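You operate a simulated robot arm through the tools that you are given. There is no shell and no other tool. Be economical: measure what you need, move in short steps, check, and stop when the job is done.

You run a simulated two-armed robot. Do the job below in one go: nothing can be reset, and whatever is moved stays where it is left.

## Task
Put the blue pot in the inside of the dip tray. Then stack the plate casting labelled "29" from the plate of the lift table on top of the plate casting that says "92". Then stack the spring foot marked "57" from the brick table top on top of the spring foot labelled "62". Then fetch the thick yellow rail casting and set it on the brick table top. Then take the black cap and leave it in the blue handled crate. Then take the orange flat bar on the sand in sand tray nine and put it away on the knock-out bench top. Then take the thin blue rail casting on the sand in sand tray seven and put it away on the brick rest of the checking bench. Then fetch the cream filter and set it in the black square tray. Then take the pads carton and leave it on the white brown-edged sheet. Then put the pink number block labelled "56" from the top of the wall bench on the shelf of the wall bench. Then turn the extractor dial to 2. Then close the cover box six. The order counts. Set down upright: blue pot, thick yellow rail casting, thin blue rail casting, pads carton, pink number block.

It is judged by the outcome, as a careful person would: the job done as asked, and still so three seconds after it is handed in. It fails if anything else is knocked over, pushed out of place, dropped, spilled or broken. Lids that push on must go on centred and level and be pressed home; caps that screw on are set level and turned clockwise until they are tight. Flat cloth is picked up by pressing the open fingertips on it (5 to 10 N) and closing them slowly along it; thin cloth reads only 2 to 8 mm in the jaws.

## Robot
Two 6-joint arms with two-finger parallel grippers on one trunk, on a base that drives. Base frame: it is fixed to the floor where the robot stands at the start and does not move with it; the origin is under the middle of the robot, x ahead of it, y to its left, z up. Readings come in m, degrees, newtons and seconds.
The left shoulder is at the start at [0.06, 0.187, 1.022], the right one opposite. Places, roughly: black cap (8x8x5 cm) [-3, 1.7, 0.7]; black square tray (13x13x4 cm) [-6.2, -3.3, 0.8]; blue handled crate (30x23x13 cm) [-6.7, 2.5, 1]; blue pot (8x8x10 cm) [0.5, 0.1, 0.9]; brick rest of the checking bench [-0.1, -3.5, 0.8]; brick table top [-7.1, 2.4, 0.9]; brown-edged sheet (29x15x2 cm) [-2.3, -5.4, 0.4]; cover box six [-2.6, -0.1, 1]; cream filter (5x5x2 cm) [-3.1, 0.1, 0.7]; extractor dial [-1.8, -5.6, 1.1]; inside of the dip tray [0.5, -0.2, 0.6]; knock-out bench top [0.3, -1.7, 0.8]; orange flat bar (7x4x3 cm) [-2.9, 1.6, 0.7]; pads carton [-2.75, -5.5, 1.5]; pink number block [-2.25, -5.5, 0.75]; plate casting [0.75, 2.25, 0.5]; shelf of the wall bench [-2.6, -5.4, 0.4]; spring foot [-7.5, 2.5, 1]; thick yellow rail casting (4x6x7 cm) [-5.6, 2.4, 0.9]; thin blue rail casting (4x6x7 cm) [-3.1, 0.7, 0.7]. Payload 1.57 kg a hand.
The TCP of each hand is the grasp point between the finger pads, 0.03 m short of the fingertips. In the tool frame z runs along the fingers and y along their closing line. The gripper opens to 0.11 m. The fingers are 0.024 m wide and 0.012 m thick; the gripper's body (0.048 by 0.112 m) begins 0.078 m behind the TCP.
Orientation is that of the tool frame in the base frame, as [roll, pitch, yaw] about the fixed x, y, z axes, in that order (R = Rz(yaw) Ry(pitch) Rx(roll)). With the fingers straight down and closing along the base's y, the tool's x points along the base's -x, its y along +y and its z along -z.

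## Interface
- The arms move only by the tool jog_arm. It takes "left_rows", "right_rows" or both (then of equal length, played together; a hand with none holds still); each is a list of rows, each a list of 7 numbers: the shift along the tool's x, y, z in m, then the turn, a rotation vector about the tool's x, y, z in rad, then the closure in counts, from 0 (fully open) to 255 (shut). In form: [[dx, dy, dz, ax, ay, az, grip], ...]. A call has 1 to 12 rows; each row shifts and turns the commanded pose from where the row before left it, along the tool's axes as they then stand. Each row takes 0.2 s and may step no farther than 0.05 m and 8.6 degrees from the row before; otherwise, or with a gripper value out of range, the whole call is refused. Where a pose cannot be reached the arm comes as near as it can. A force on the tool above 40 N (or 10 N above the force at the start of the call, whichever is more), or a blocked arm, ends the call early, and 0.2 s more pass. Each finger travels about 0.153 m/s and halts on what it meets, pressing with about 40 N; the grip force reading is that of the motor and also rises with nothing between the fingers. The clock runs only during rows and for 0.2 s after the last one: add rows that do not move to give the fingers time. The reply holds the time, the measured pose of the TCP, the force on the tool along the base axes, the opening and the grip force, in the units named above and with some noise, with the torque about the TCP (base axes, N m) and any sound that the robot's microphone picked up.
- Cameras (640 x 400 px; columns grow to the right, rows downward): "scene" is now at [0.0138, -0.0132, 1.5599]; the picture's right is [-0.15, -0.99, 0.00], its down [-0.78, 0.12, -0.62] and it looks along [0.61, -0.10, -0.78] (base axes); focal length 262 px, centre (320, 200). "left" rides on the left gripper at [0.07, -0.016, -0.141] in its tool frame; the picture's right is [0.23, 0.97, 0.00], its down [-0.85, 0.20, -0.48] and it looks along [-0.47, 0.11, 0.88] (tool axes); focal length 222 px, centre (320, 200). "right" rides on the right gripper at [0.07, 0.016, -0.141] in its tool frame; the picture's right is [-0.23, 0.97, 0.00], its down [-0.86, -0.20, -0.48] and it looks along [-0.47, -0.11, 0.88] (tool axes); focal length 222 px, centre (320, 200). There is no depth. A picture from a camera that has moved, and an enlarged one, comes with that camera's place and axes in the base frame and with its lens.
- capture(camera): a new picture of that camera. It takes no simulated time.
- raise_lower(by): slides the trunk up (or, below 0, down) by that many m; the arms and the scene camera ride with it, the base frame stays. It gives what a move gives, with no picture.
- drive_base(legs): drives the robot by 1 to 6 legs, each [ahead, left, turn to the left] in m, m and degrees, along the robot's own axes; the way and the turn of a leg run together, so that a leg with both is an arc; at most 1.5 m and 180 degrees a leg. The arms and the cameras ride along, it lands a little off, and it stops where it bumps. It gives what a move gives.
- pan_tilt(pan, tilt): turns the head with the scene camera to pan (to the left, within 86 degrees either way) and tilt (down, from -29 to 69), counted from straight ahead of the robot. It gives what a move gives.
- zoom(camera, box): a new picture of the part [left, top, right, bottom] of that camera's present view, enlarged. It takes no simulated time.
- finish_job(): hands the job in; it is judged then, once.

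Go step by step. Nothing tells you exact positions but the pictures and the camera data: compare them with the known pose of the tool, close in by small moves and look again before you grip or let go. The budget is 546 turns and 354 pictures, counting those below and the enlarged ones. Unless the task says otherwise, let go and move clear before handing in.

The tools are called after "Request:" as name(argument=value, ...) on one line, values as JSON. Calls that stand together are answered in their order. jog_arm: Moves the arms, as the interface text tells. Its arguments: {"type":"object","properties":{"left_rows":{"type":"array","items":{"type":"array","items":{"type":"number"}}},"right_rows":{"type":"array","items":{"type":"array","items":{"type":"number"}}}},"required":[]} The other tools are called the same way: raise_lower (by) slides the trunk up or down; drive_base (legs) drives the base; pan_tilt (pan, tilt) turns the head that bears the scene camera; capture (camera) takes a picture; zoom (camera, box) takes an enlarged picture of a part of a camera's view; finish_job () hands the job in.

At the start:

```text
t: 0.0
left_position: [0.4419, 0.1592, 1.1271]
left_ee_rot: [180.0, 0.0, 179.9]
left_force: [-0.1, -0.2, -0.1]
left_ft_torque: [-0.04, 0.0, 0.02]
left_width: 0.1099
left_finger_force: 0.0
right_position: [0.4721, -0.2442, 1.1048]
right_ee_rot: [-179.9, 0.1, -180.0]
right_force: [0.9, -0.2, 0.8]
right_ft_torque: [-0.01, -0.01, 0.02]
right_width: 0.1101
right_finger_force: 0.1
trunk travel left (down, up): [-0.65, 0.34]
robot x, y, heading: [-0.0005, 0.0018, -0.2]
head pan, tilt: [-8.8, 51.7]
```

scene: 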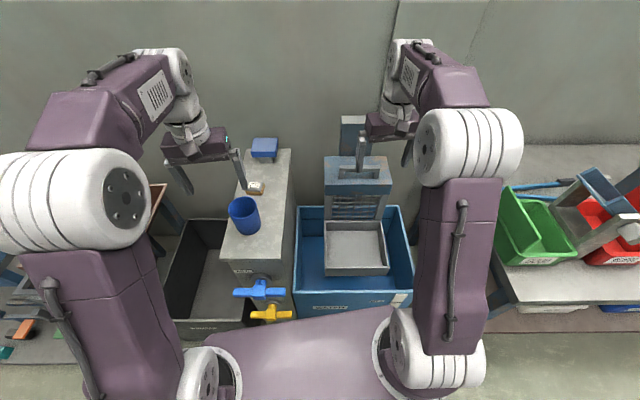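
right: 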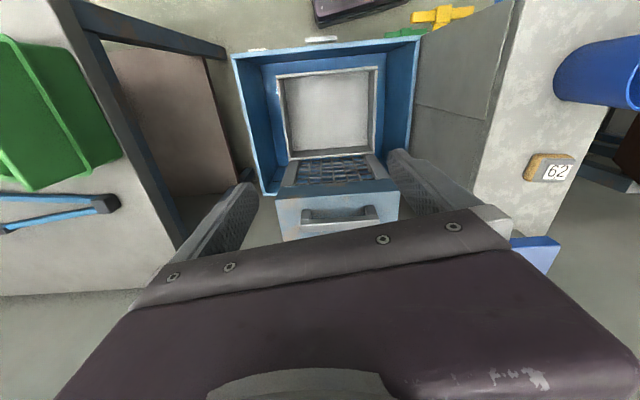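
left: 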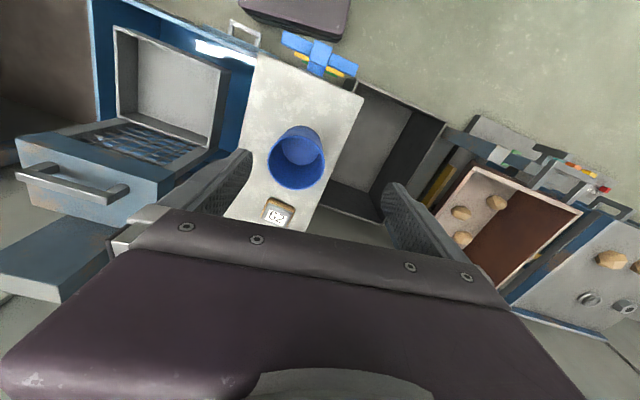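

The blue pot stands on a grey pillar ahead-left, with something labelled "62" beside it; the dip tray seems to be the blue basin area ahead-right. I look closer first.

Request:
zoom(camera="scene", box=[160, 120, 420, 340])

Request:
zoom(camera="left", box=[60, 0, 400, 240])

```text
1.82 times, centred on (290, 230) of scene
camera zoom: at [0.0138, -0.0132, 1.5599], right [-0.15, -0.99, 0.0], down [-0.78, 0.12, -0.62], along [0.61, -0.1, -0.78], focal length 476 px, centre (374, 146)
```

zoom: 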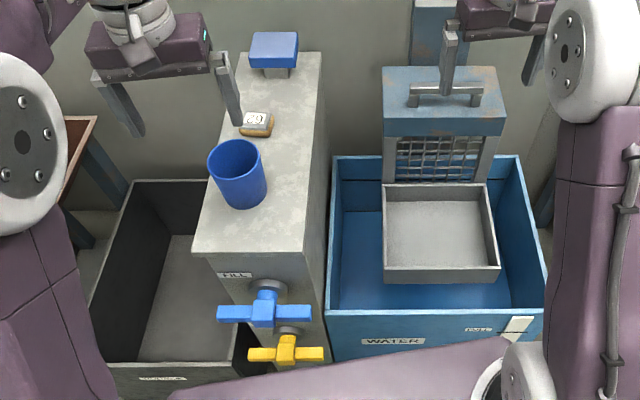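

```text
1.67 times, centred on (230, 120) of left
camera zoom: at [0.3712, 0.1437, 1.2685], right [-0.23, 0.97, 0.0], down [0.85, 0.2, 0.48], along [0.47, 0.11, -0.88], focal length 370 px, centre (470, 333)
```

zoom: 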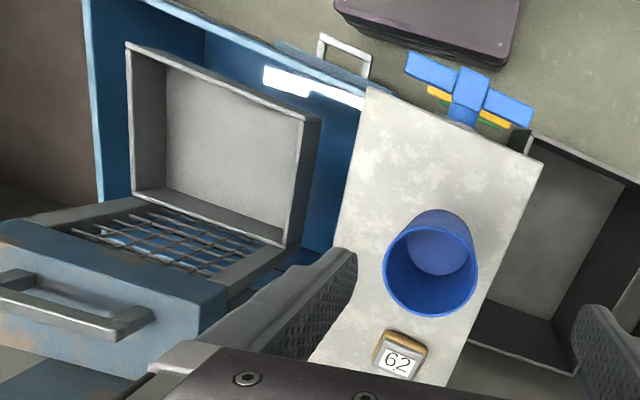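

Request:
jog_arm(left_rows=[[-0.045, -0.03, 0.03, 0, 0, 0, 0], [0, 0, 0.03, 0, 0, 0, 0]])

Request:
capture(camera="left")

Request:
capture(camera="scene")

```text
refused: row 1 steps farther than a row can; nothing moved
```

```text
348 pictures are left
camera left: at [0.3712, 0.1437, 1.2685], right [-0.23, 0.97, 0.0], down [0.85, 0.2, 0.48], along [0.47, 0.11, -0.88], focal length 222 px, centre (320, 200)
```

left: 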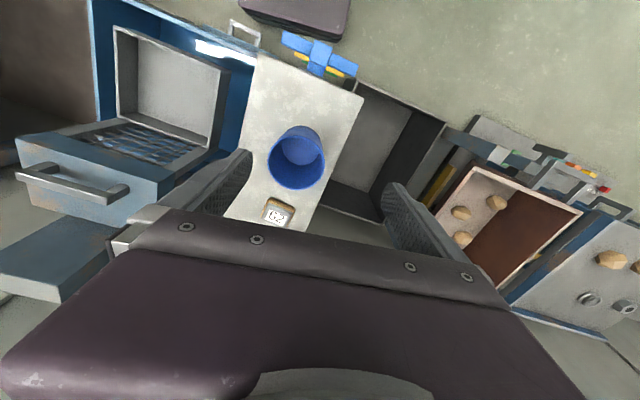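

```text
347 pictures are left
camera scene: at [0.0138, -0.0132, 1.5599], right [-0.15, -0.99, 0.0], down [-0.78, 0.12, -0.62], along [0.61, -0.1, -0.78], focal length 262 px, centre (320, 200)
```

scene: 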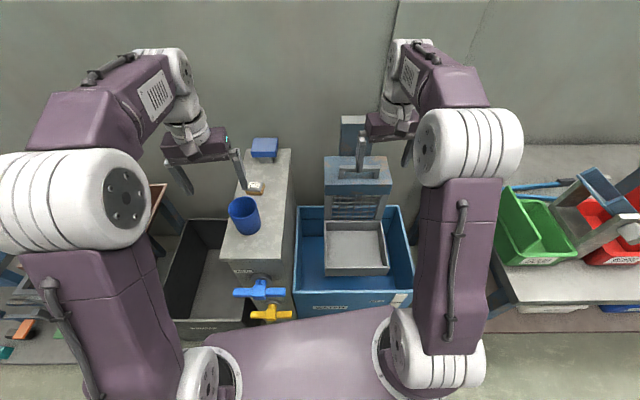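

Request:
jog_arm(left_rows=[[-0.03, -0.025, 0.02, 0, 0, 0, 0], [0, 0, 0.04, 0, 0, 0, 0]])

Request:
capture(camera="left")

```text
t: 0.6
left_position: [0.4705, 0.1341, 1.0675]
left_ee_rot: [-180.0, 0.1, 180.0]
left_force: [0.2, 0.3, 0.3]
left_ft_torque: [0.0, -0.01, 0.02]
left_width: 0.1099
left_finger_force: 0.1
right_position: [0.4722, -0.2437, 1.1055]
right_ee_rot: [180.0, 0.0, 180.0]
right_force: [-0.3, 0.7, 0.2]
right_ft_torque: [0.0, -0.02, -0.01]
right_width: 0.11
right_finger_force: 0.1
trunk travel left (down, up): [-0.65, 0.34]
robot x, y, heading: [-0.0034, 0.0022, -0.0]
head pan, tilt: [-8.8, 51.7]
```

```text
346 pictures are left
camera left: at [0.4012, 0.1185, 1.2086], right [-0.23, 0.97, 0.0], down [0.85, 0.2, 0.48], along [0.47, 0.11, -0.88], focal length 222 px, centre (320, 200)
```

left: 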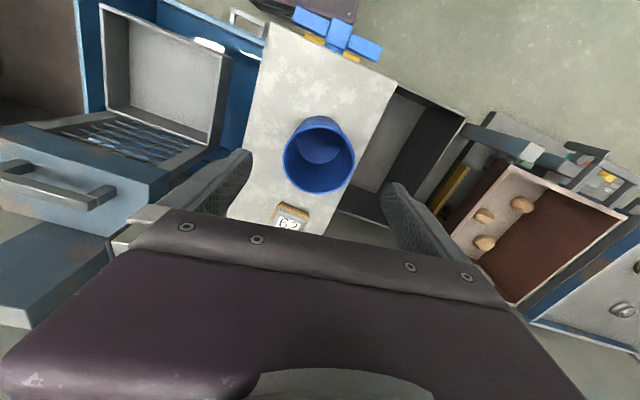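

Request:
jog_arm(left_rows=[[-0.0115, 0.002, 0.03, 0, 0, 0, 0], [0, 0, 0.035, 0, 0, 0, 0]])

Request:
capture(camera="left")

```text
t: 1.2
left_position: [0.4847, 0.1387, 1.0013]
left_ee_rot: [-179.9, 0.1, 180.0]
left_force: [1.0, -0.7, 0.4]
left_ft_torque: [-0.02, 0.01, 0.01]
left_width: 0.11
left_finger_force: 0.0
right_position: [0.4722, -0.244, 1.1058]
right_ee_rot: [180.0, 0.0, -180.0]
right_force: [0.2, 0.5, 0.1]
right_ft_torque: [0.02, 0.0, 0.0]
right_width: 0.11
right_finger_force: 0.1
trunk travel left (down, up): [-0.65, 0.34]
robot x, y, heading: [0.0012, 0.0017, 0.0]
head pan, tilt: [-8.8, 51.7]
```

```text
345 pictures are left
camera left: at [0.4152, 0.1217, 1.1429], right [-0.23, 0.97, 0.0], down [0.85, 0.2, 0.48], along [0.47, 0.11, -0.88], focal length 222 px, centre (320, 200)
```

left: 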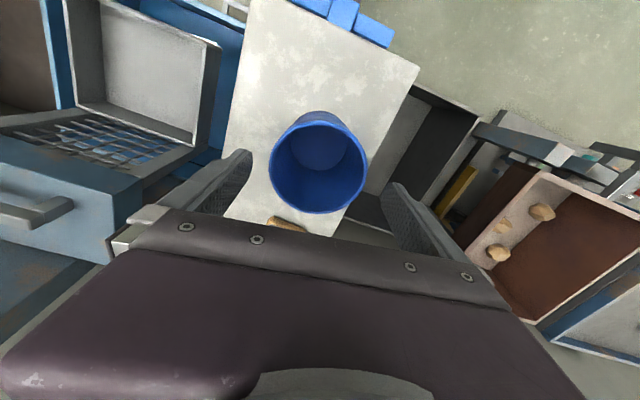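

Request:
jog_arm(left_rows=[[0.003, -0.001, 0.035, 0, 0, 0, 0], [0, 0, 0.035, 0, 0, 0, 0], [0, 0, 0, 0, 0, 0, 60], [0, 0, 0, 0, 0, 0, 120], [0, 0, 0, 0, 0, 0, 140], [0, 0, 0, 0, 0, 0, 140]])

Request:
capture(camera="left")

```text
t: 2.6
left_position: [0.4807, 0.137, 0.9313]
left_ee_rot: [-179.9, 0.1, 179.9]
left_force: [-0.9, -0.6, 0.3]
left_ft_torque: [-0.01, -0.01, 0.01]
left_width: 0.079
left_finger_force: 39.8
right_position: [0.4725, -0.2444, 1.105]
right_ee_rot: [180.0, 0.0, 180.0]
right_force: [-0.3, -0.3, 0.2]
right_ft_torque: [0.01, -0.02, 0.01]
right_width: 0.1101
right_finger_force: 0.0
trunk travel left (down, up): [-0.65, 0.34]
robot x, y, heading: [-0.0003, -0.0018, -0.0]
head pan, tilt: [-8.8, 51.7]
```

```text
344 pictures are left
camera left: at [0.4109, 0.1209, 1.0721], right [-0.23, 0.97, 0.0], down [0.85, 0.2, 0.48], along [0.47, 0.11, -0.88], focal length 222 px, centre (320, 200)
```

left: 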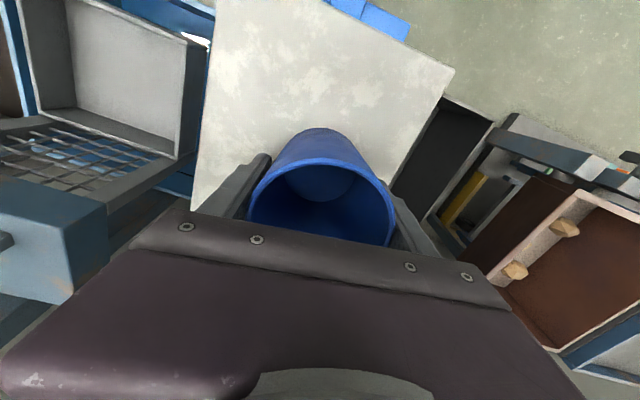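

Request:
jog_arm(left_rows=[[0, 0, -0.05, 0, 0, 0, 140], [0, 0, -0.05, 0, 0, 0, 140], [0, 0, -0.05, 0, 0, 0, 140], [0, 0, 0, 0, 0, 0, 140]], right_rows=[[0.05, 0, 0, 0, 0, 0, 0], [0.05, 0, 0, 0, 0, 0, 0], [0.05, 0, 0, 0, 0, 0, 0], [0.04, 0, 0, 0, 0, 0, 0]])

Request:
capture(camera="scene")

```text
t: 3.6
left_position: [0.4757, 0.1371, 1.0832]
left_ee_rot: [180.0, 0.0, 179.9]
left_force: [-0.3, -0.4, 0.0]
left_ft_torque: [0.01, -0.02, -0.01]
left_width: 0.0789
left_finger_force: 39.6
right_position: [0.2785, -0.244, 1.1063]
right_ee_rot: [-180.0, 0.2, -179.9]
right_force: [-0.3, -0.7, 0.9]
right_ft_torque: [-0.01, -0.02, 0.0]
right_width: 0.1099
right_finger_force: 0.0
trunk travel left (down, up): [-0.65, 0.34]
robot x, y, heading: [-0.0004, -0.0001, 0.0]
head pan, tilt: [-8.8, 51.7]
```

```text
343 pictures are left
camera scene: at [0.0115, -0.0128, 1.56], right [-0.15, -0.99, 0.0], down [-0.77, 0.12, -0.62], along [0.61, -0.1, -0.78], focal length 262 px, centre (320, 200)
```

scene: 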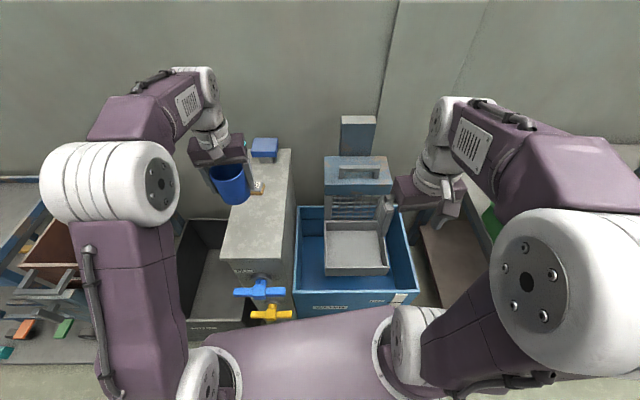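

Request:
drive_base(legs=[[0, 0, -20]])

Request:
capture(camera="scene")

```text
t: 5.1
left_position: [0.4953, -0.0385, 1.0819]
left_ee_rot: [180.0, -0.1, 159.4]
left_force: [0.2, -0.1, -0.9]
left_ft_torque: [-0.05, -0.02, 0.01]
left_width: 0.0788
left_finger_force: 39.7
right_position: [0.1784, -0.3266, 1.1054]
right_ee_rot: [180.0, 0.0, 159.5]
right_force: [0.0, -0.7, 0.8]
right_ft_torque: [-0.02, -0.03, 0.04]
right_width: 0.11
right_finger_force: 0.0
trunk travel left (down, up): [-0.65, 0.34]
robot x, y, heading: [0.0018, 0.0036, -20.3]
head pan, tilt: [-8.8, 51.7]
```

```text
342 pictures are left
camera scene: at [0.0089, -0.0175, 1.5599], right [-0.49, -0.87, 0.0], down [-0.68, 0.38, -0.62], along [0.54, -0.3, -0.78], focal length 262 px, centre (320, 200)
```

scene: 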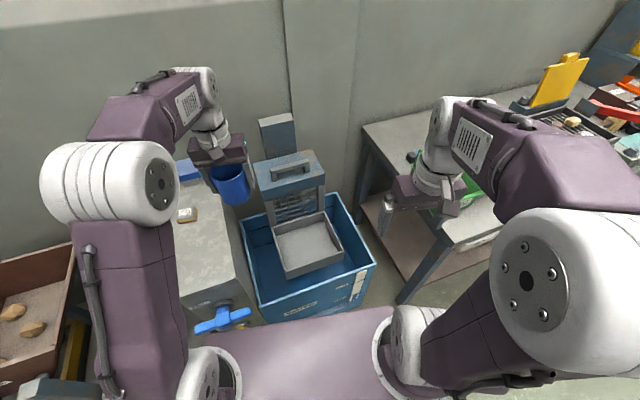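

Request:
drive_base(legs=[[0, 0, -19]])

Request:
capture(camera="left")

Request:
capture(camera="scene")

```text
t: 6.5
left_position: [0.4556, -0.196, 1.0831]
left_ee_rot: [-180.0, 0.0, 140.5]
left_force: [0.2, 0.2, -0.4]
left_ft_torque: [0.02, 0.01, 0.02]
left_width: 0.079
left_finger_force: 40.0
right_position: [0.0632, -0.3678, 1.1055]
right_ee_rot: [179.9, 0.1, 140.6]
right_force: [0.1, -0.2, -0.3]
right_ft_torque: [0.0, 0.03, -0.01]
right_width: 0.1098
right_finger_force: 0.1
trunk travel left (down, up): [-0.65, 0.34]
robot x, y, heading: [-0.0032, 0.0033, -39.3]
head pan, tilt: [-8.8, 51.7]
```

```text
341 pictures are left
camera left: at [0.3919, -0.1658, 1.2237], right [0.44, 0.9, 0.0], down [0.79, -0.39, 0.48], along [0.43, -0.21, -0.88], focal length 222 px, centre (320, 200)
```

left: 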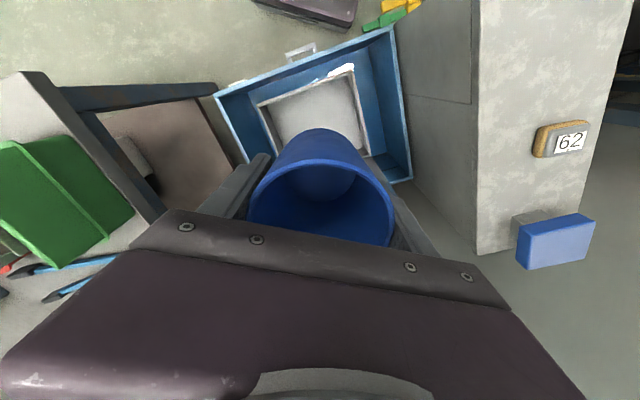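

```text
340 pictures are left
camera scene: at [0.0032, -0.0197, 1.5599], right [-0.75, -0.67, 0.0], down [-0.52, 0.59, -0.62], along [0.41, -0.46, -0.78], focal length 262 px, centre (320, 200)
```

scene: 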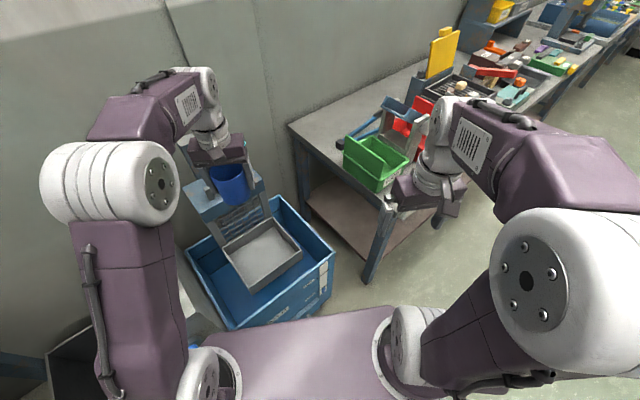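

Request:
jog_arm(left_rows=[[-0.0346, -0.0026, 0.03, 0, 0, 0, 140], [0, 0, 0.05, 0, 0, 0, 140], [0, 0, 0.05, 0, 0, 0, 140], [0, 0, 0.05, 0, 0, 0, 140], [0, 0, 0.05, 0, 0, 0, 140], [0, 0, 0.05, 0, 0, 0, 140], [0, 0, 0, 0, 0, 0, 140]])

Request:
capture(camera="left")

Request:
capture(camera="scene")

```text
t: 8.1
left_position: [0.4827, -0.2205, 0.8012]
left_ee_rot: [180.0, 0.1, 140.5]
left_force: [-0.1, -0.4, -1.5]
left_ft_torque: [0.0, 0.0, 0.02]
left_width: 0.079
left_finger_force: 39.9
right_position: [0.0618, -0.368, 1.1066]
right_ee_rot: [180.0, -0.1, 140.5]
right_force: [-0.6, 0.8, -0.3]
right_ft_torque: [0.01, -0.01, 0.02]
right_width: 0.1101
right_finger_force: 0.1
trunk travel left (down, up): [-0.65, 0.34]
robot x, y, heading: [-0.0026, -0.0007, -39.7]
head pan, tilt: [-8.8, 51.7]
```

```text
339 pictures are left
camera left: at [0.4188, -0.189, 0.9424], right [0.44, 0.9, 0.0], down [0.79, -0.39, 0.48], along [0.43, -0.21, -0.88], focal length 222 px, centre (320, 200)
```

left: 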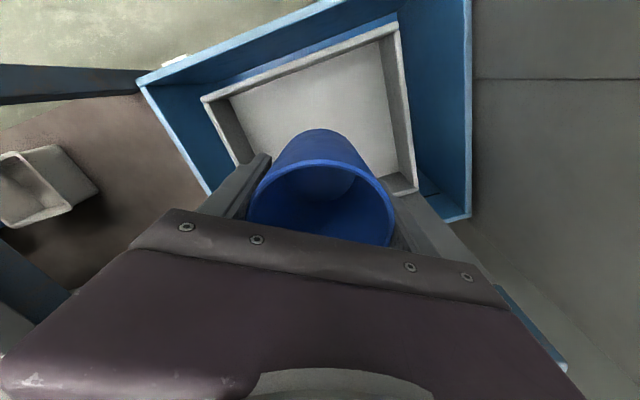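

```text
338 pictures are left
camera scene: at [0.0023, -0.0195, 1.56], right [-0.75, -0.67, 0.0], down [-0.52, 0.59, -0.62], along [0.41, -0.46, -0.78], focal length 262 px, centre (320, 200)
```

scene: 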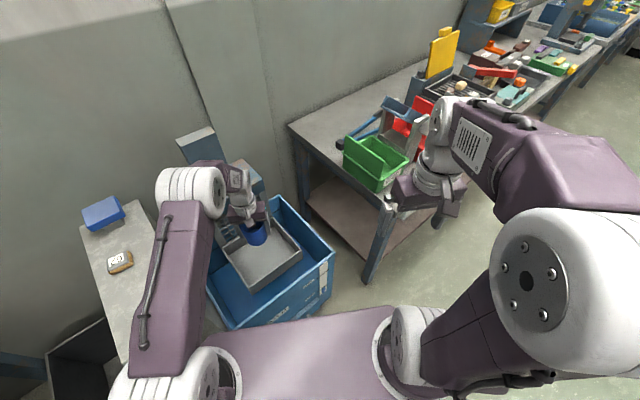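

Request:
jog_arm(left_rows=[[0.005, 0, 0.04, 0, 0, 0, 140], [0, 0, 0.04, 0, 0, 0, 140], [0, 0, 0.02, 0, 0, 0, 140], [0, 0, 0, 0, 0, 0, 140]])

Request:
capture(camera="left")

Request:
capture(camera="scene")

```text
t: 9.1
left_position: [0.477, -0.2189, 0.7031]
left_ee_rot: [-180.0, 0.1, 140.5]
left_force: [-0.4, 0.3, -0.5]
left_ft_torque: [0.03, -0.04, -0.01]
left_width: 0.0788
left_finger_force: 40.2
right_position: [0.0617, -0.3683, 1.1062]
right_ee_rot: [180.0, 0.0, 140.7]
right_force: [0.1, -0.5, 0.5]
right_ft_torque: [0.01, -0.01, 0.02]
right_width: 0.1102
right_finger_force: 0.0
trunk travel left (down, up): [-0.65, 0.34]
robot x, y, heading: [-0.0026, 0.0003, -39.1]
head pan, tilt: [-8.8, 51.7]
```

```text
337 pictures are left
camera left: at [0.4136, -0.1863, 0.8439], right [0.44, 0.9, 0.0], down [0.79, -0.39, 0.48], along [0.43, -0.21, -0.88], focal length 222 px, centre (320, 200)
```

left: 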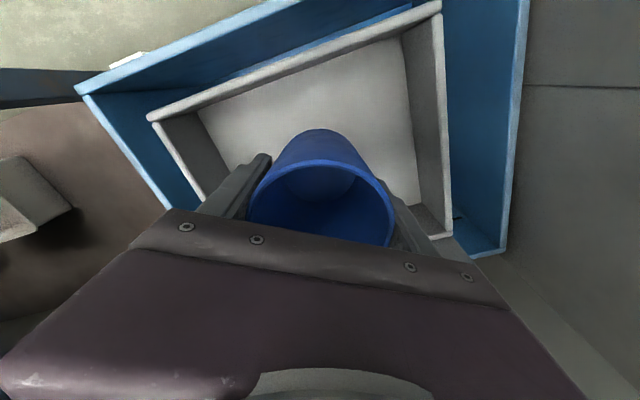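

```text
336 pictures are left
camera scene: at [0.003, -0.0198, 1.5599], right [-0.75, -0.67, 0.0], down [-0.52, 0.59, -0.62], along [0.41, -0.46, -0.78], focal length 262 px, centre (320, 200)
```

scene: 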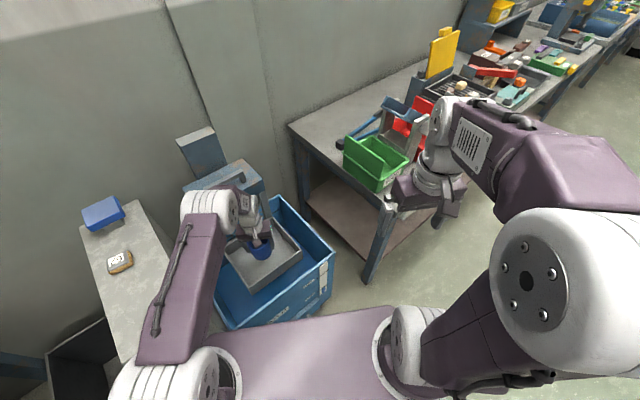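

Request:
jog_arm(left_rows=[[0, 0, 0.03, 0, 0, 0, 140], [0, 0, 0.005, 0, 0, 0, 140], [0, 0, 0, 0, 0, 0, 140]])

Request:
jog_arm(left_rows=[[0, 0, 0.004, 0, 0, 0, 140], [0, 0, 0.004, 0, 0, 0, 140], [0, 0, 0, 0, 0, 0, 140]])

```text
t: 9.9
left_position: [0.4767, -0.2171, 0.6677]
left_ee_rot: [180.0, 0.1, 140.3]
left_force: [-0.2, 0.0, -0.6]
left_ft_torque: [0.0, -0.03, 0.01]
left_width: 0.0789
left_finger_force: 40.2
right_position: [0.0628, -0.3669, 1.1062]
right_ee_rot: [-180.0, 0.0, 140.5]
right_force: [-1.0, -0.5, 0.6]
right_ft_torque: [-0.02, 0.0, 0.01]
right_width: 0.1098
right_finger_force: 0.0
trunk travel left (down, up): [-0.65, 0.34]
robot x, y, heading: [0.001, 0.0012, -39.8]
head pan, tilt: [-8.8, 51.7]
```

```text
t: 10.7
left_position: [0.477, -0.2179, 0.6578]
left_ee_rot: [-179.9, 0.0, 140.5]
left_force: [0.8, 0.7, -1.1]
left_ft_torque: [-0.02, 0.03, -0.03]
left_width: 0.0789
left_finger_force: 40.4
right_position: [0.0623, -0.3666, 1.1065]
right_ee_rot: [-180.0, 0.0, 140.7]
right_force: [-1.4, 0.3, -0.4]
right_ft_torque: [0.0, 0.0, 0.02]
right_width: 0.1101
right_finger_force: 0.1
trunk travel left (down, up): [-0.65, 0.34]
robot x, y, heading: [0.0026, -0.0007, -39.4]
head pan, tilt: [-8.8, 51.7]
```

Request:
jog_arm(left_rows=[[0, 0, 0.004, 0, 0, 0, 140], [0, 0, 0.004, 0, 0, 0, 140], [0, 0, 0, 0, 0, 0, 140]])

Request:
jog_arm(left_rows=[[0, 0, 0.004, 0, 0, 0, 140], [0, 0, 0.002, 0, 0, 0, 140], [0, 0, 0, 0, 0, 0, 140]])

Request:
jog_arm(left_rows=[[0, 0, 0.002, 0, 0, 0, 140], [0, 0, 0.002, 0, 0, 0, 140], [0, 0, 0, 0, 0, 0, 140]])

```text
t: 11.5
left_position: [0.4774, -0.2171, 0.6507]
left_ee_rot: [-180.0, 0.0, 140.5]
left_force: [-0.1, -0.6, -0.8]
left_ft_torque: [0.02, -0.01, -0.01]
left_width: 0.0788
left_finger_force: 40.1
right_position: [0.0627, -0.3683, 1.1061]
right_ee_rot: [180.0, 0.1, 140.5]
right_force: [0.2, 0.1, 0.1]
right_ft_torque: [0.0, 0.0, 0.03]
right_width: 0.11
right_finger_force: 0.0
trunk travel left (down, up): [-0.65, 0.34]
robot x, y, heading: [-0.0026, -0.0011, -39.1]
head pan, tilt: [-8.8, 51.7]
```

```text
t: 12.3
left_position: [0.4775, -0.2188, 0.6445]
left_ee_rot: [-180.0, 0.0, 140.5]
left_force: [0.0, -0.2, -0.9]
left_ft_torque: [0.01, 0.02, -0.02]
left_width: 0.0789
left_finger_force: 39.6
right_position: [0.0622, -0.3673, 1.1069]
right_ee_rot: [-179.9, 0.0, 140.5]
right_force: [-0.1, 0.3, -0.1]
right_ft_torque: [-0.02, -0.01, 0.0]
right_width: 0.1098
right_finger_force: 0.0
trunk travel left (down, up): [-0.65, 0.34]
robot x, y, heading: [-0.0007, -0.0008, -39.6]
head pan, tilt: [-8.8, 51.7]
```

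```text
t: 13.1
left_position: [0.4777, -0.2196, 0.6402]
left_ee_rot: [179.9, 0.0, 140.6]
left_force: [-0.3, -0.6, -2.0]
left_ft_torque: [-0.02, -0.02, -0.02]
left_width: 0.0787
left_finger_force: 39.8
right_position: [0.0627, -0.3679, 1.1062]
right_ee_rot: [179.9, 0.1, 140.5]
right_force: [0.3, -0.1, 0.6]
right_ft_torque: [0.01, 0.01, 0.01]
right_width: 0.1098
right_finger_force: 0.1
trunk travel left (down, up): [-0.65, 0.34]
robot x, y, heading: [-0.0003, 0.0026, -39.3]
head pan, tilt: [-8.8, 51.7]
```

Request:
capture(camera="left")

Request:
zoom(camera="scene", box=[170, 180, 350, 310])

```text
335 pictures are left
camera left: at [0.4137, -0.1872, 0.7816], right [0.44, 0.9, 0.0], down [0.79, -0.39, 0.48], along [0.43, -0.21, -0.88], focal length 222 px, centre (320, 200)
```

left: 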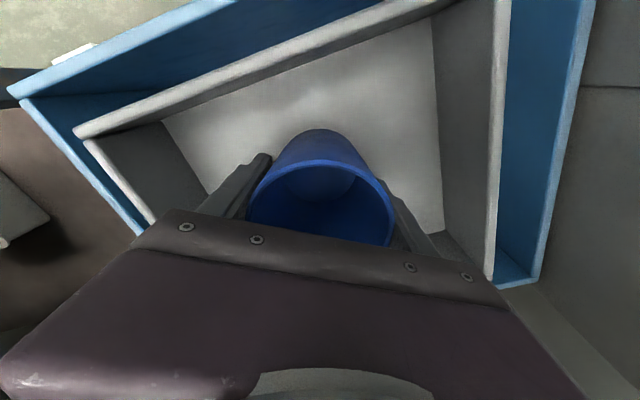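

```text
3.08 times, centred on (260, 245) of scene
camera zoom: at [0.0031, -0.0199, 1.5599], right [-0.75, -0.67, 0.0], down [-0.52, 0.59, -0.62], along [0.41, -0.46, -0.78], focal length 805 px, centre (505, 62)
```

zoom: 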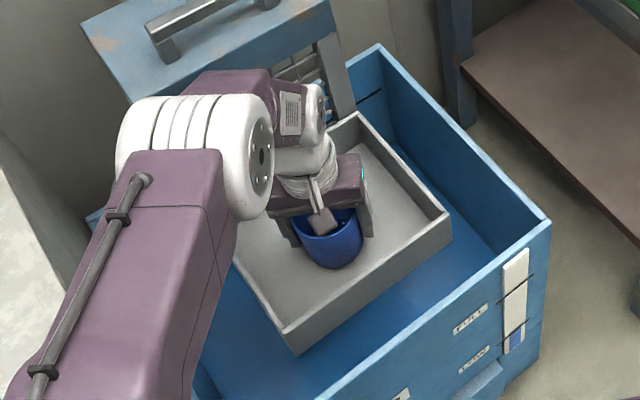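

Request:
jog_arm(left_rows=[[0, 0, 0.002, 0, 0, 0, 140], [0, 0, 0.002, 0, 0, 0, 140], [0, 0, 0, 0, 0, 0, 140]])

Request:
jog_arm(left_rows=[[0, 0, 0.002, 0, 0, 0, 140], [0, 0, 0.002, 0, 0, 0, 140], [0, 0, 0, 0, 0, 0, 140]])

```text
t: 13.9
left_position: [0.4768, -0.2182, 0.6358]
left_ee_rot: [-180.0, -0.1, 140.5]
left_force: [-0.6, -0.3, -0.9]
left_ft_torque: [-0.01, -0.01, -0.01]
left_width: 0.0789
left_finger_force: 40.0
right_position: [0.0626, -0.3674, 1.1058]
right_ee_rot: [-179.9, 0.1, 140.6]
right_force: [0.4, -0.3, 0.2]
right_ft_torque: [-0.03, -0.01, 0.02]
right_width: 0.1102
right_finger_force: 0.1
trunk travel left (down, up): [-0.65, 0.34]
robot x, y, heading: [0.0003, 0.0004, -39.6]
head pan, tilt: [-8.8, 51.7]
```

```text
t: 14.7
left_position: [0.4783, -0.2195, 0.6329]
left_ee_rot: [-180.0, 0.1, 140.5]
left_force: [1.5, -0.3, 2.8]
left_ft_torque: [0.11, -0.11, -0.03]
left_width: 0.0786
left_finger_force: 40.1
right_position: [0.0619, -0.3663, 1.1069]
right_ee_rot: [180.0, 0.0, 140.6]
right_force: [-0.7, 0.2, -1.0]
right_ft_torque: [0.0, -0.02, 0.01]
right_width: 0.11
right_finger_force: 0.1
trunk travel left (down, up): [-0.65, 0.34]
robot x, y, heading: [-0.0009, -0.0006, -39.6]
head pan, tilt: [-8.8, 51.7]
```

Request:
jog_arm(left_rows=[[0, 0, 0.0005, 0, 0, 0, 140], [0, 0, 0, 0, 0, 0, 60], [0, 0, 0, 0, 0, 0, 0], [0, 0, 0, 0, 0, 0, 0], [0, 0, -0.03, 0, 0, 0, 0], [0, 0, -0.05, 0, 0, 0, 0], [0, 0, -0.05, 0, 0, 0, 0]])

Request:
capture(camera="left")

```text
t: 16.3
left_position: [0.4765, -0.218, 0.7662]
left_ee_rot: [179.9, 0.1, 140.5]
left_force: [0.4, -0.5, 1.0]
left_ft_torque: [-0.02, 0.01, -0.01]
left_width: 0.11
left_finger_force: 0.1
right_position: [0.0612, -0.3669, 1.1067]
right_ee_rot: [179.9, 0.0, 140.5]
right_force: [0.3, 0.1, 0.5]
right_ft_torque: [0.0, 0.01, 0.02]
right_width: 0.1102
right_finger_force: 0.0
trunk travel left (down, up): [-0.65, 0.34]
robot x, y, heading: [-0.0023, -0.0029, -39.6]
head pan, tilt: [-8.8, 51.7]
```

```text
333 pictures are left
camera left: at [0.4131, -0.1865, 0.9064], right [0.44, 0.9, 0.0], down [0.79, -0.39, 0.48], along [0.43, -0.21, -0.88], focal length 222 px, centre (320, 200)
```

left: 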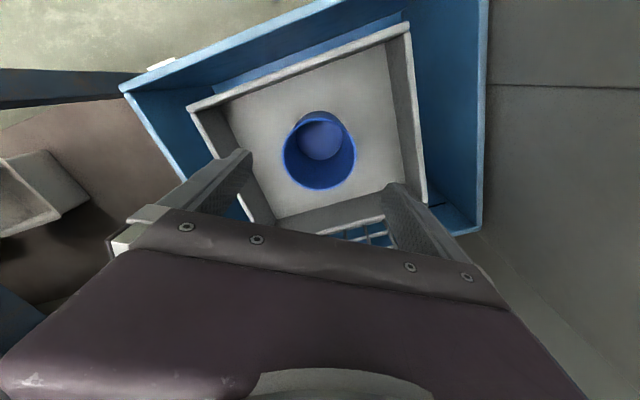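

Request:
jog_arm(left_rows=[[0, 0, -0.05, 0, 0, 0, 0], [0, 0, -0.05, 0, 0, 0, 0], [0, 0, -0.05, 0, 0, 0, 0], [0, 0, -0.05, 0, 0, 0, 0], [0, 0, -0.05, 0, 0, 0, 0], [0, 0, -0.05, 0, 0, 0, 0], [0, 0, -0.04, 0, 0, 0, 0], [0.05, 0, 0, 0, 0, 0, 0], [0.05, 0, 0, 0, 0, 0, 0], [0.05, 0, 0, 0, 0, 0, 0], [0.05, 0, 0, 0, 0, 0, 0]])

Request:
drive_base(legs=[[0, 0, 75]])

Request:
pan_tilt(pan=30, tilt=25)

Request:
capture(camera="scene")

```text
t: 18.7
left_position: [0.3207, -0.0891, 1.1043]
left_ee_rot: [-179.9, 0.2, 140.5]
left_force: [-0.4, -0.6, -0.3]
left_ft_torque: [-0.02, -0.05, 0.0]
left_width: 0.1099
left_finger_force: 0.0
right_position: [0.0602, -0.3658, 1.1077]
right_ee_rot: [-180.0, 0.1, 140.5]
right_force: [0.7, 0.6, 0.4]
right_ft_torque: [-0.02, -0.08, 0.03]
right_width: 0.11
right_finger_force: 0.1
trunk travel left (down, up): [-0.65, 0.34]
robot x, y, heading: [-0.0018, -0.0015, -39.8]
head pan, tilt: [-8.8, 51.7]
```

```text
t: 22.4
left_position: [0.1745, 0.2862, 1.105]
left_ee_rot: [-180.0, -0.1, -145.2]
left_force: [0.5, -0.2, 0.0]
left_ft_torque: [0.0, -0.01, -0.04]
left_width: 0.1099
left_finger_force: 0.0
right_position: [0.3704, -0.0403, 1.106]
right_ee_rot: [180.0, 0.1, -145.2]
right_force: [0.3, 0.3, 0.8]
right_ft_torque: [-0.04, -0.01, 0.03]
right_width: 0.1099
right_finger_force: 0.1
trunk travel left (down, up): [-0.65, 0.34]
robot x, y, heading: [0.0004, 0.0013, 34.8]
head pan, tilt: [-8.8, 51.7]
```

```text
t: 23.4
left_position: [0.1741, 0.288, 1.1048]
left_ee_rot: [180.0, 0.1, -145.3]
left_force: [-0.5, -0.4, 0.9]
left_ft_torque: [0.0, -0.01, -0.01]
left_width: 0.1101
left_finger_force: 0.0
right_position: [0.3704, -0.0397, 1.1059]
right_ee_rot: [-180.0, 0.0, -145.2]
right_force: [-0.3, -0.2, 0.5]
right_ft_torque: [-0.01, -0.01, 0.01]
right_width: 0.1098
right_finger_force: 0.0
trunk travel left (down, up): [-0.65, 0.34]
robot x, y, heading: [0.0017, -0.0001, 34.8]
head pan, tilt: [30.0, 25.0]
```

```text
332 pictures are left
camera scene: at [-0.0109, 0.0475, 1.5996], right [0.9, -0.43, 0.0], down [-0.18, -0.38, -0.91], along [0.39, 0.82, -0.42], focal length 262 px, centre (320, 200)
```

scene: 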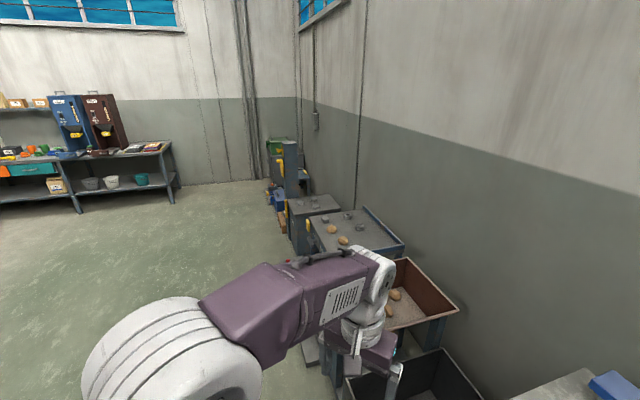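

Request:
zoom(camera="scene", box=[240, 120, 480, 340])

```text
1.82 times, centred on (360, 230) of scene
camera zoom: at [-0.0109, 0.0475, 1.5996], right [0.9, -0.43, 0.0], down [-0.18, -0.38, -0.91], along [0.39, 0.82, -0.42], focal length 476 px, centre (247, 146)
```

zoom: 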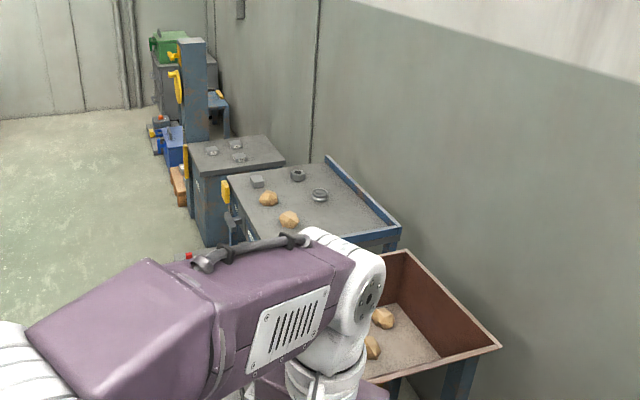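

Request:
drive_base(legs=[[0, 0, -35], [-0.15, 1.4, 0], [0, 0.5, 0]])

Request:
pan_tilt(pan=10, tilt=45)

Request:
capture(camera="scene")

```text
t: 25.0
left_position: [0.2689, 0.2222, 1.1048]
left_ee_rot: [-180.0, 0.1, -166.1]
left_force: [0.2, 0.4, -0.3]
left_ft_torque: [-0.03, 0.03, 0.0]
left_width: 0.1101
left_finger_force: 0.0
right_position: [0.3362, -0.1532, 1.1079]
right_ee_rot: [-179.8, 0.0, -166.1]
right_force: [0.0, 0.7, 0.8]
right_ft_torque: [0.0, -0.03, -0.01]
right_width: 0.11
right_finger_force: 0.1
trunk travel left (down, up): [-0.65, 0.34]
robot x, y, heading: [0.003, 0.0144, 13.9]
head pan, tilt: [30.0, 25.0]
stopped in leg 1: the robot was blocked; the commanded pose is now the measured one
```

```text
t: 25.8
left_position: [0.2696, 0.221, 1.1065]
left_ee_rot: [180.0, 0.2, -166.2]
left_force: [0.1, -1.0, 0.1]
left_ft_torque: [0.03, -0.01, 0.01]
left_width: 0.1102
left_finger_force: 0.1
right_position: [0.336, -0.1543, 1.1061]
right_ee_rot: [180.0, -0.1, -166.1]
right_force: [0.2, -0.8, 0.6]
right_ft_torque: [-0.02, 0.02, -0.01]
right_width: 0.1099
right_finger_force: 0.0
trunk travel left (down, up): [-0.65, 0.34]
robot x, y, heading: [0.0, 0.013, 13.8]
head pan, tilt: [10.0, 45.0]
```

```text
330 pictures are left
camera scene: at [0.0192, 0.0324, 1.5692], right [0.41, -0.91, 0.0], down [-0.65, -0.29, -0.71], along [0.65, 0.29, -0.71], focal length 262 px, centre (320, 200)
```

scene: 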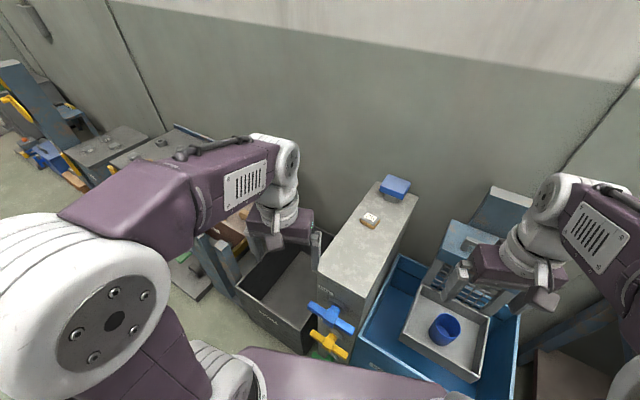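

Request:
zoom(camera="scene", box=[220, 240, 480, 400])

Request:
drive_base(legs=[[-0.25, 0, 0]])

Request:
capture(camera="scene")

```text
2.46 times, centred on (350, 320) of scene
camera zoom: at [0.0192, 0.0324, 1.5692], right [0.41, -0.91, 0.0], down [-0.65, -0.29, -0.71], along [0.65, 0.29, -0.71], focal length 644 px, centre (246, -95)
```

zoom: 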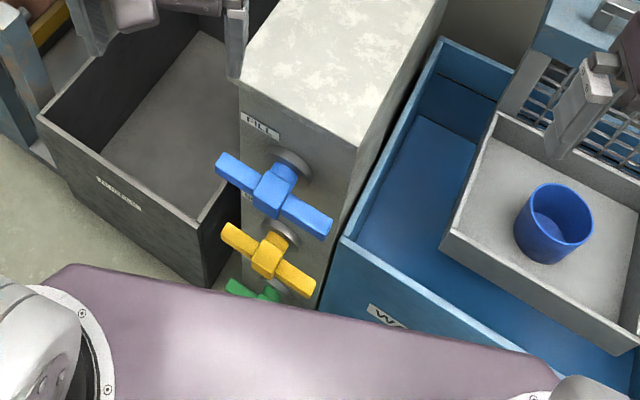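

```text
t: 26.6
left_position: [0.266, 0.2221, 1.1055]
left_ee_rot: [180.0, 0.1, -166.0]
left_force: [0.1, -0.1, -0.2]
left_ft_torque: [0.0, -0.04, 0.0]
left_width: 0.1099
left_finger_force: 0.1
right_position: [0.3337, -0.153, 1.1064]
right_ee_rot: [180.0, 0.1, -166.0]
right_force: [0.3, -1.5, 0.3]
right_ft_torque: [0.02, 0.01, 0.02]
right_width: 0.11
right_finger_force: 0.1
trunk travel left (down, up): [-0.65, 0.34]
robot x, y, heading: [0.0001, 0.016, 14.2]
head pan, tilt: [10.0, 45.0]
stopped in leg 1: the robot was blocked; the commanded pose is now the measured one
```

```text
328 pictures are left
camera scene: at [0.0169, 0.0326, 1.5691], right [0.41, -0.91, 0.0], down [-0.65, -0.29, -0.71], along [0.65, 0.29, -0.71], focal length 262 px, centre (320, 200)
```

scene: 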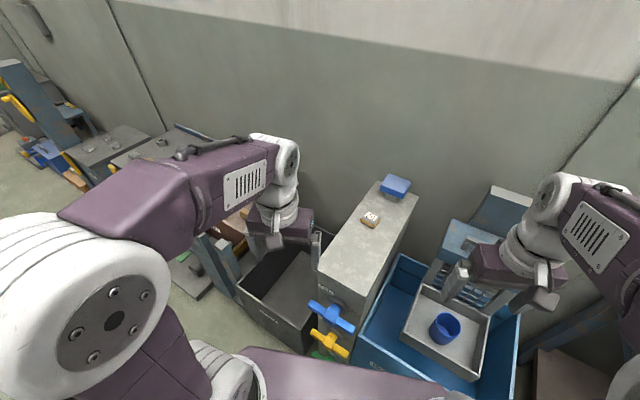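

The base seems to be in contact with something; I look down and around before freeing it.

Request:
drive_base(legs=[[0, 0, 8]])

Request:
pan_tilt(pan=-60, tilt=60)

Request:
capture(camera="scene")

Request:
pan_tilt(pan=80, tilt=60)

Request:
capture(camera="scene")

```text
t: 27.6
left_position: [0.2361, 0.257, 1.105]
left_ee_rot: [-180.0, 0.1, -158.2]
left_force: [-0.2, -0.1, 0.2]
left_ft_torque: [-0.01, 0.02, -0.01]
left_width: 0.1103
left_finger_force: 0.0
right_position: [0.3543, -0.1059, 1.1061]
right_ee_rot: [179.9, 0.0, -158.2]
right_force: [0.1, 0.0, -1.5]
right_ft_torque: [0.02, -0.01, 0.01]
right_width: 0.1103
right_finger_force: 0.0
trunk travel left (down, up): [-0.65, 0.34]
robot x, y, heading: [0.0034, 0.0142, 21.7]
head pan, tilt: [10.0, 45.0]
```

```text
t: 29.0
left_position: [0.235, 0.2554, 1.1058]
left_ee_rot: [-180.0, 0.1, -158.3]
left_force: [0.2, 0.1, -0.5]
left_ft_torque: [0.02, 0.0, -0.02]
left_width: 0.1099
left_finger_force: 0.1
right_position: [0.3534, -0.107, 1.1075]
right_ee_rot: [180.0, 0.0, -158.2]
right_force: [0.2, -0.3, 0.4]
right_ft_torque: [0.02, -0.01, 0.0]
right_width: 0.1099
right_finger_force: 0.0
trunk travel left (down, up): [-0.65, 0.34]
robot x, y, heading: [-0.001, 0.0174, 21.8]
head pan, tilt: [-60.0, 60.0]
```

```text
327 pictures are left
camera scene: at [-0.0028, -0.0493, 1.5496], right [-0.62, -0.79, 0.0], down [-0.68, 0.53, -0.5], along [0.39, -0.31, -0.87], focal length 262 px, centre (320, 200)
```

scene: 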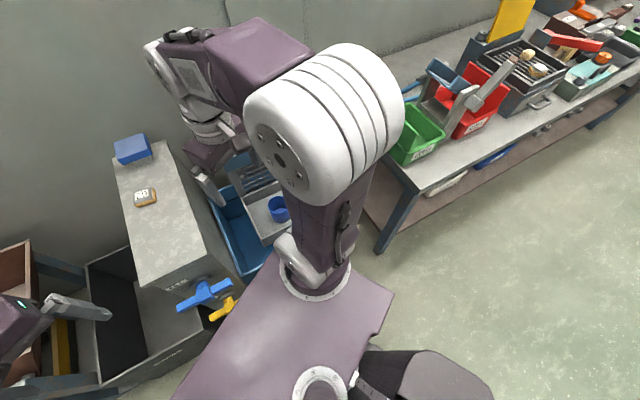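

```text
t: 31.2
left_position: [0.2347, 0.2553, 1.1054]
left_ee_rot: [180.0, 0.1, -158.2]
left_force: [-0.8, 0.5, 0.0]
left_ft_torque: [0.01, -0.04, -0.03]
left_width: 0.11
left_finger_force: 0.0
right_position: [0.3531, -0.1059, 1.1062]
right_ee_rot: [179.9, 0.0, -158.1]
right_force: [0.8, -0.3, 0.8]
right_ft_torque: [0.0, -0.02, 0.01]
right_width: 0.1098
right_finger_force: 0.0
trunk travel left (down, up): [-0.65, 0.34]
robot x, y, heading: [0.0004, 0.0143, 21.6]
head pan, tilt: [80.0, 60.0]
```

```text
326 pictures are left
camera scene: at [-0.069, 0.057, 1.5496], right [0.98, 0.21, 0.0], down [0.18, -0.85, -0.5], along [-0.1, 0.49, -0.87], focal length 262 px, centre (320, 200)
```

scene: 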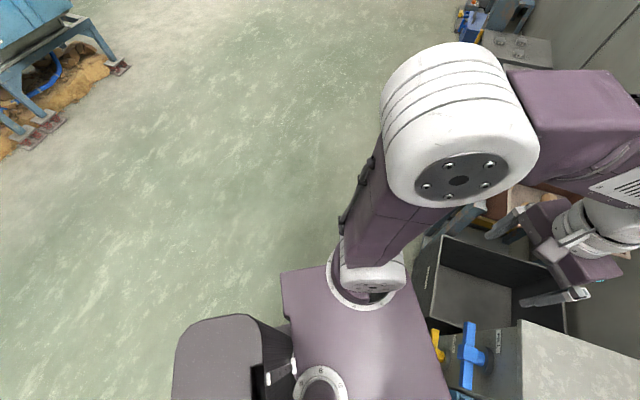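

Request:
drive_base(legs=[[-0.3, 0, 0]])

Request:
zoom(camera="scene", box=[320, 200, 640, 400])

```text
t: 33.3
left_position: [-0.0468, 0.1428, 1.105]
left_ee_rot: [179.9, 0.1, -158.2]
left_force: [-0.7, 0.5, 0.2]
left_ft_torque: [0.04, -0.02, -0.01]
left_width: 0.1097
left_finger_force: 0.1
right_position: [0.0692, -0.2209, 1.1069]
right_ee_rot: [180.0, 0.0, -158.3]
right_force: [0.7, -0.3, -0.6]
right_ft_torque: [0.0, 0.02, 0.03]
right_width: 0.1099
right_finger_force: 0.1
trunk travel left (down, up): [-0.65, 0.34]
robot x, y, heading: [-0.28, -0.0998, 21.7]
head pan, tilt: [80.0, 60.0]
```

```text
2.00 times, centred on (480, 300) of scene
camera zoom: at [-0.3518, -0.056, 1.5496], right [0.98, 0.2, 0.0], down [0.18, -0.85, -0.5], along [-0.1, 0.49, -0.87], focal length 523 px, centre (0, 0)
```

zoom: 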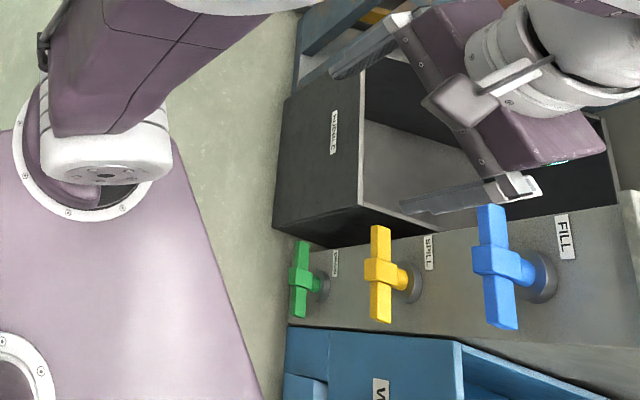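

Request:
drive_base(legs=[[0, 0, -21.7], [0, 1.1, 0], [0, 1.1, 0]])

Request:
pan_tilt(pan=0, tilt=45)

Request:
capture(camera="scene")

```text
t: 45.4
left_position: [0.0653, 2.2459, 1.1039]
left_ee_rot: [179.9, 0.1, 178.1]
left_force: [0.4, -0.4, 0.0]
left_ft_torque: [-0.01, -0.03, 0.0]
left_width: 0.1099
left_finger_force: 0.1
right_position: [0.0278, 1.8663, 1.1062]
right_ee_rot: [-180.0, 0.0, 178.2]
right_force: [0.6, -0.9, -0.3]
right_ft_torque: [0.0, 0.01, -0.02]
right_width: 0.1101
right_finger_force: 0.1
trunk travel left (down, up): [-0.65, 0.34]
robot x, y, heading: [-0.2457, 2.1186, -1.8]
head pan, tilt: [80.0, 60.0]
```

```text
t: 46.9
left_position: [0.0663, 2.2457, 1.1052]
left_ee_rot: [-179.9, 0.2, 178.3]
left_force: [-0.4, 0.4, 0.0]
left_ft_torque: [-0.01, 0.01, 0.02]
left_width: 0.11
left_finger_force: 0.2
right_position: [0.0296, 1.8672, 1.1062]
right_ee_rot: [-179.9, -0.1, 178.2]
right_force: [0.5, 0.4, -1.1]
right_ft_torque: [-0.01, 0.02, -0.01]
right_width: 0.1097
right_finger_force: 0.1
trunk travel left (down, up): [-0.65, 0.34]
robot x, y, heading: [-0.2436, 2.1183, -1.6]
head pan, tilt: [0.0, 45.0]
```

```text
324 pictures are left
camera scene: at [-0.2255, 2.1176, 1.5691], right [-0.03, -1.0, 0.0], down [-0.71, 0.02, -0.71], along [0.71, -0.02, -0.71], focal length 262 px, centre (320, 200)
```

scene: 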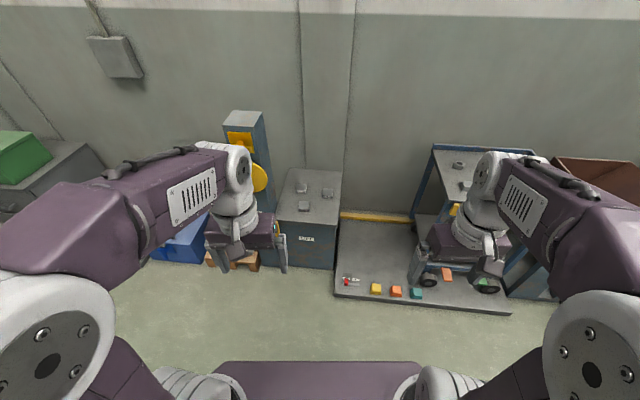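

Request:
zoom(camera="scene", box=[200, 100, 420, 280])

Request:
zoom(camera="scene", box=[320, 140, 560, 320])

```text
2.22 times, centred on (310, 190) of scene
camera zoom: at [-0.2255, 2.1176, 1.5691], right [-0.03, -1.0, 0.0], down [-0.71, 0.02, -0.71], along [0.71, -0.02, -0.71], focal length 582 px, centre (342, 222)
```

zoom: 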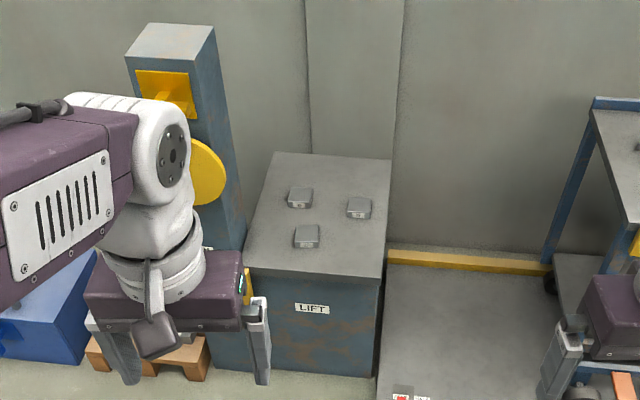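

```text
2.22 times, centred on (440, 230) of scene
camera zoom: at [-0.2255, 2.1176, 1.5691], right [-0.03, -1.0, 0.0], down [-0.71, 0.02, -0.71], along [0.71, -0.02, -0.71], focal length 582 px, centre (53, 133)
```

zoom: 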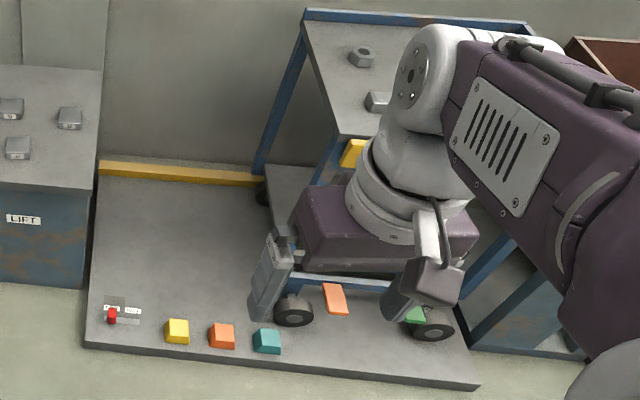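

Request:
zoom(camera="scene", box=[285, 160, 345, 220])

```text
6.67 times, centred on (315, 190) of scene
camera zoom: at [-0.2255, 2.1176, 1.5691], right [-0.03, -1.0, 0.0], down [-0.71, 0.02, -0.71], along [0.71, -0.02, -0.71], focal length 1744 px, centre (353, 267)
```

zoom: 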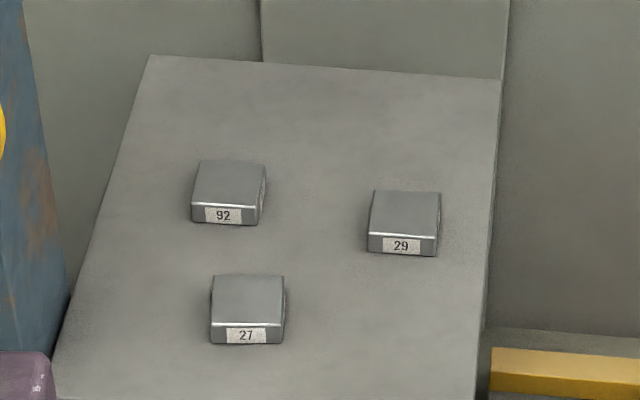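

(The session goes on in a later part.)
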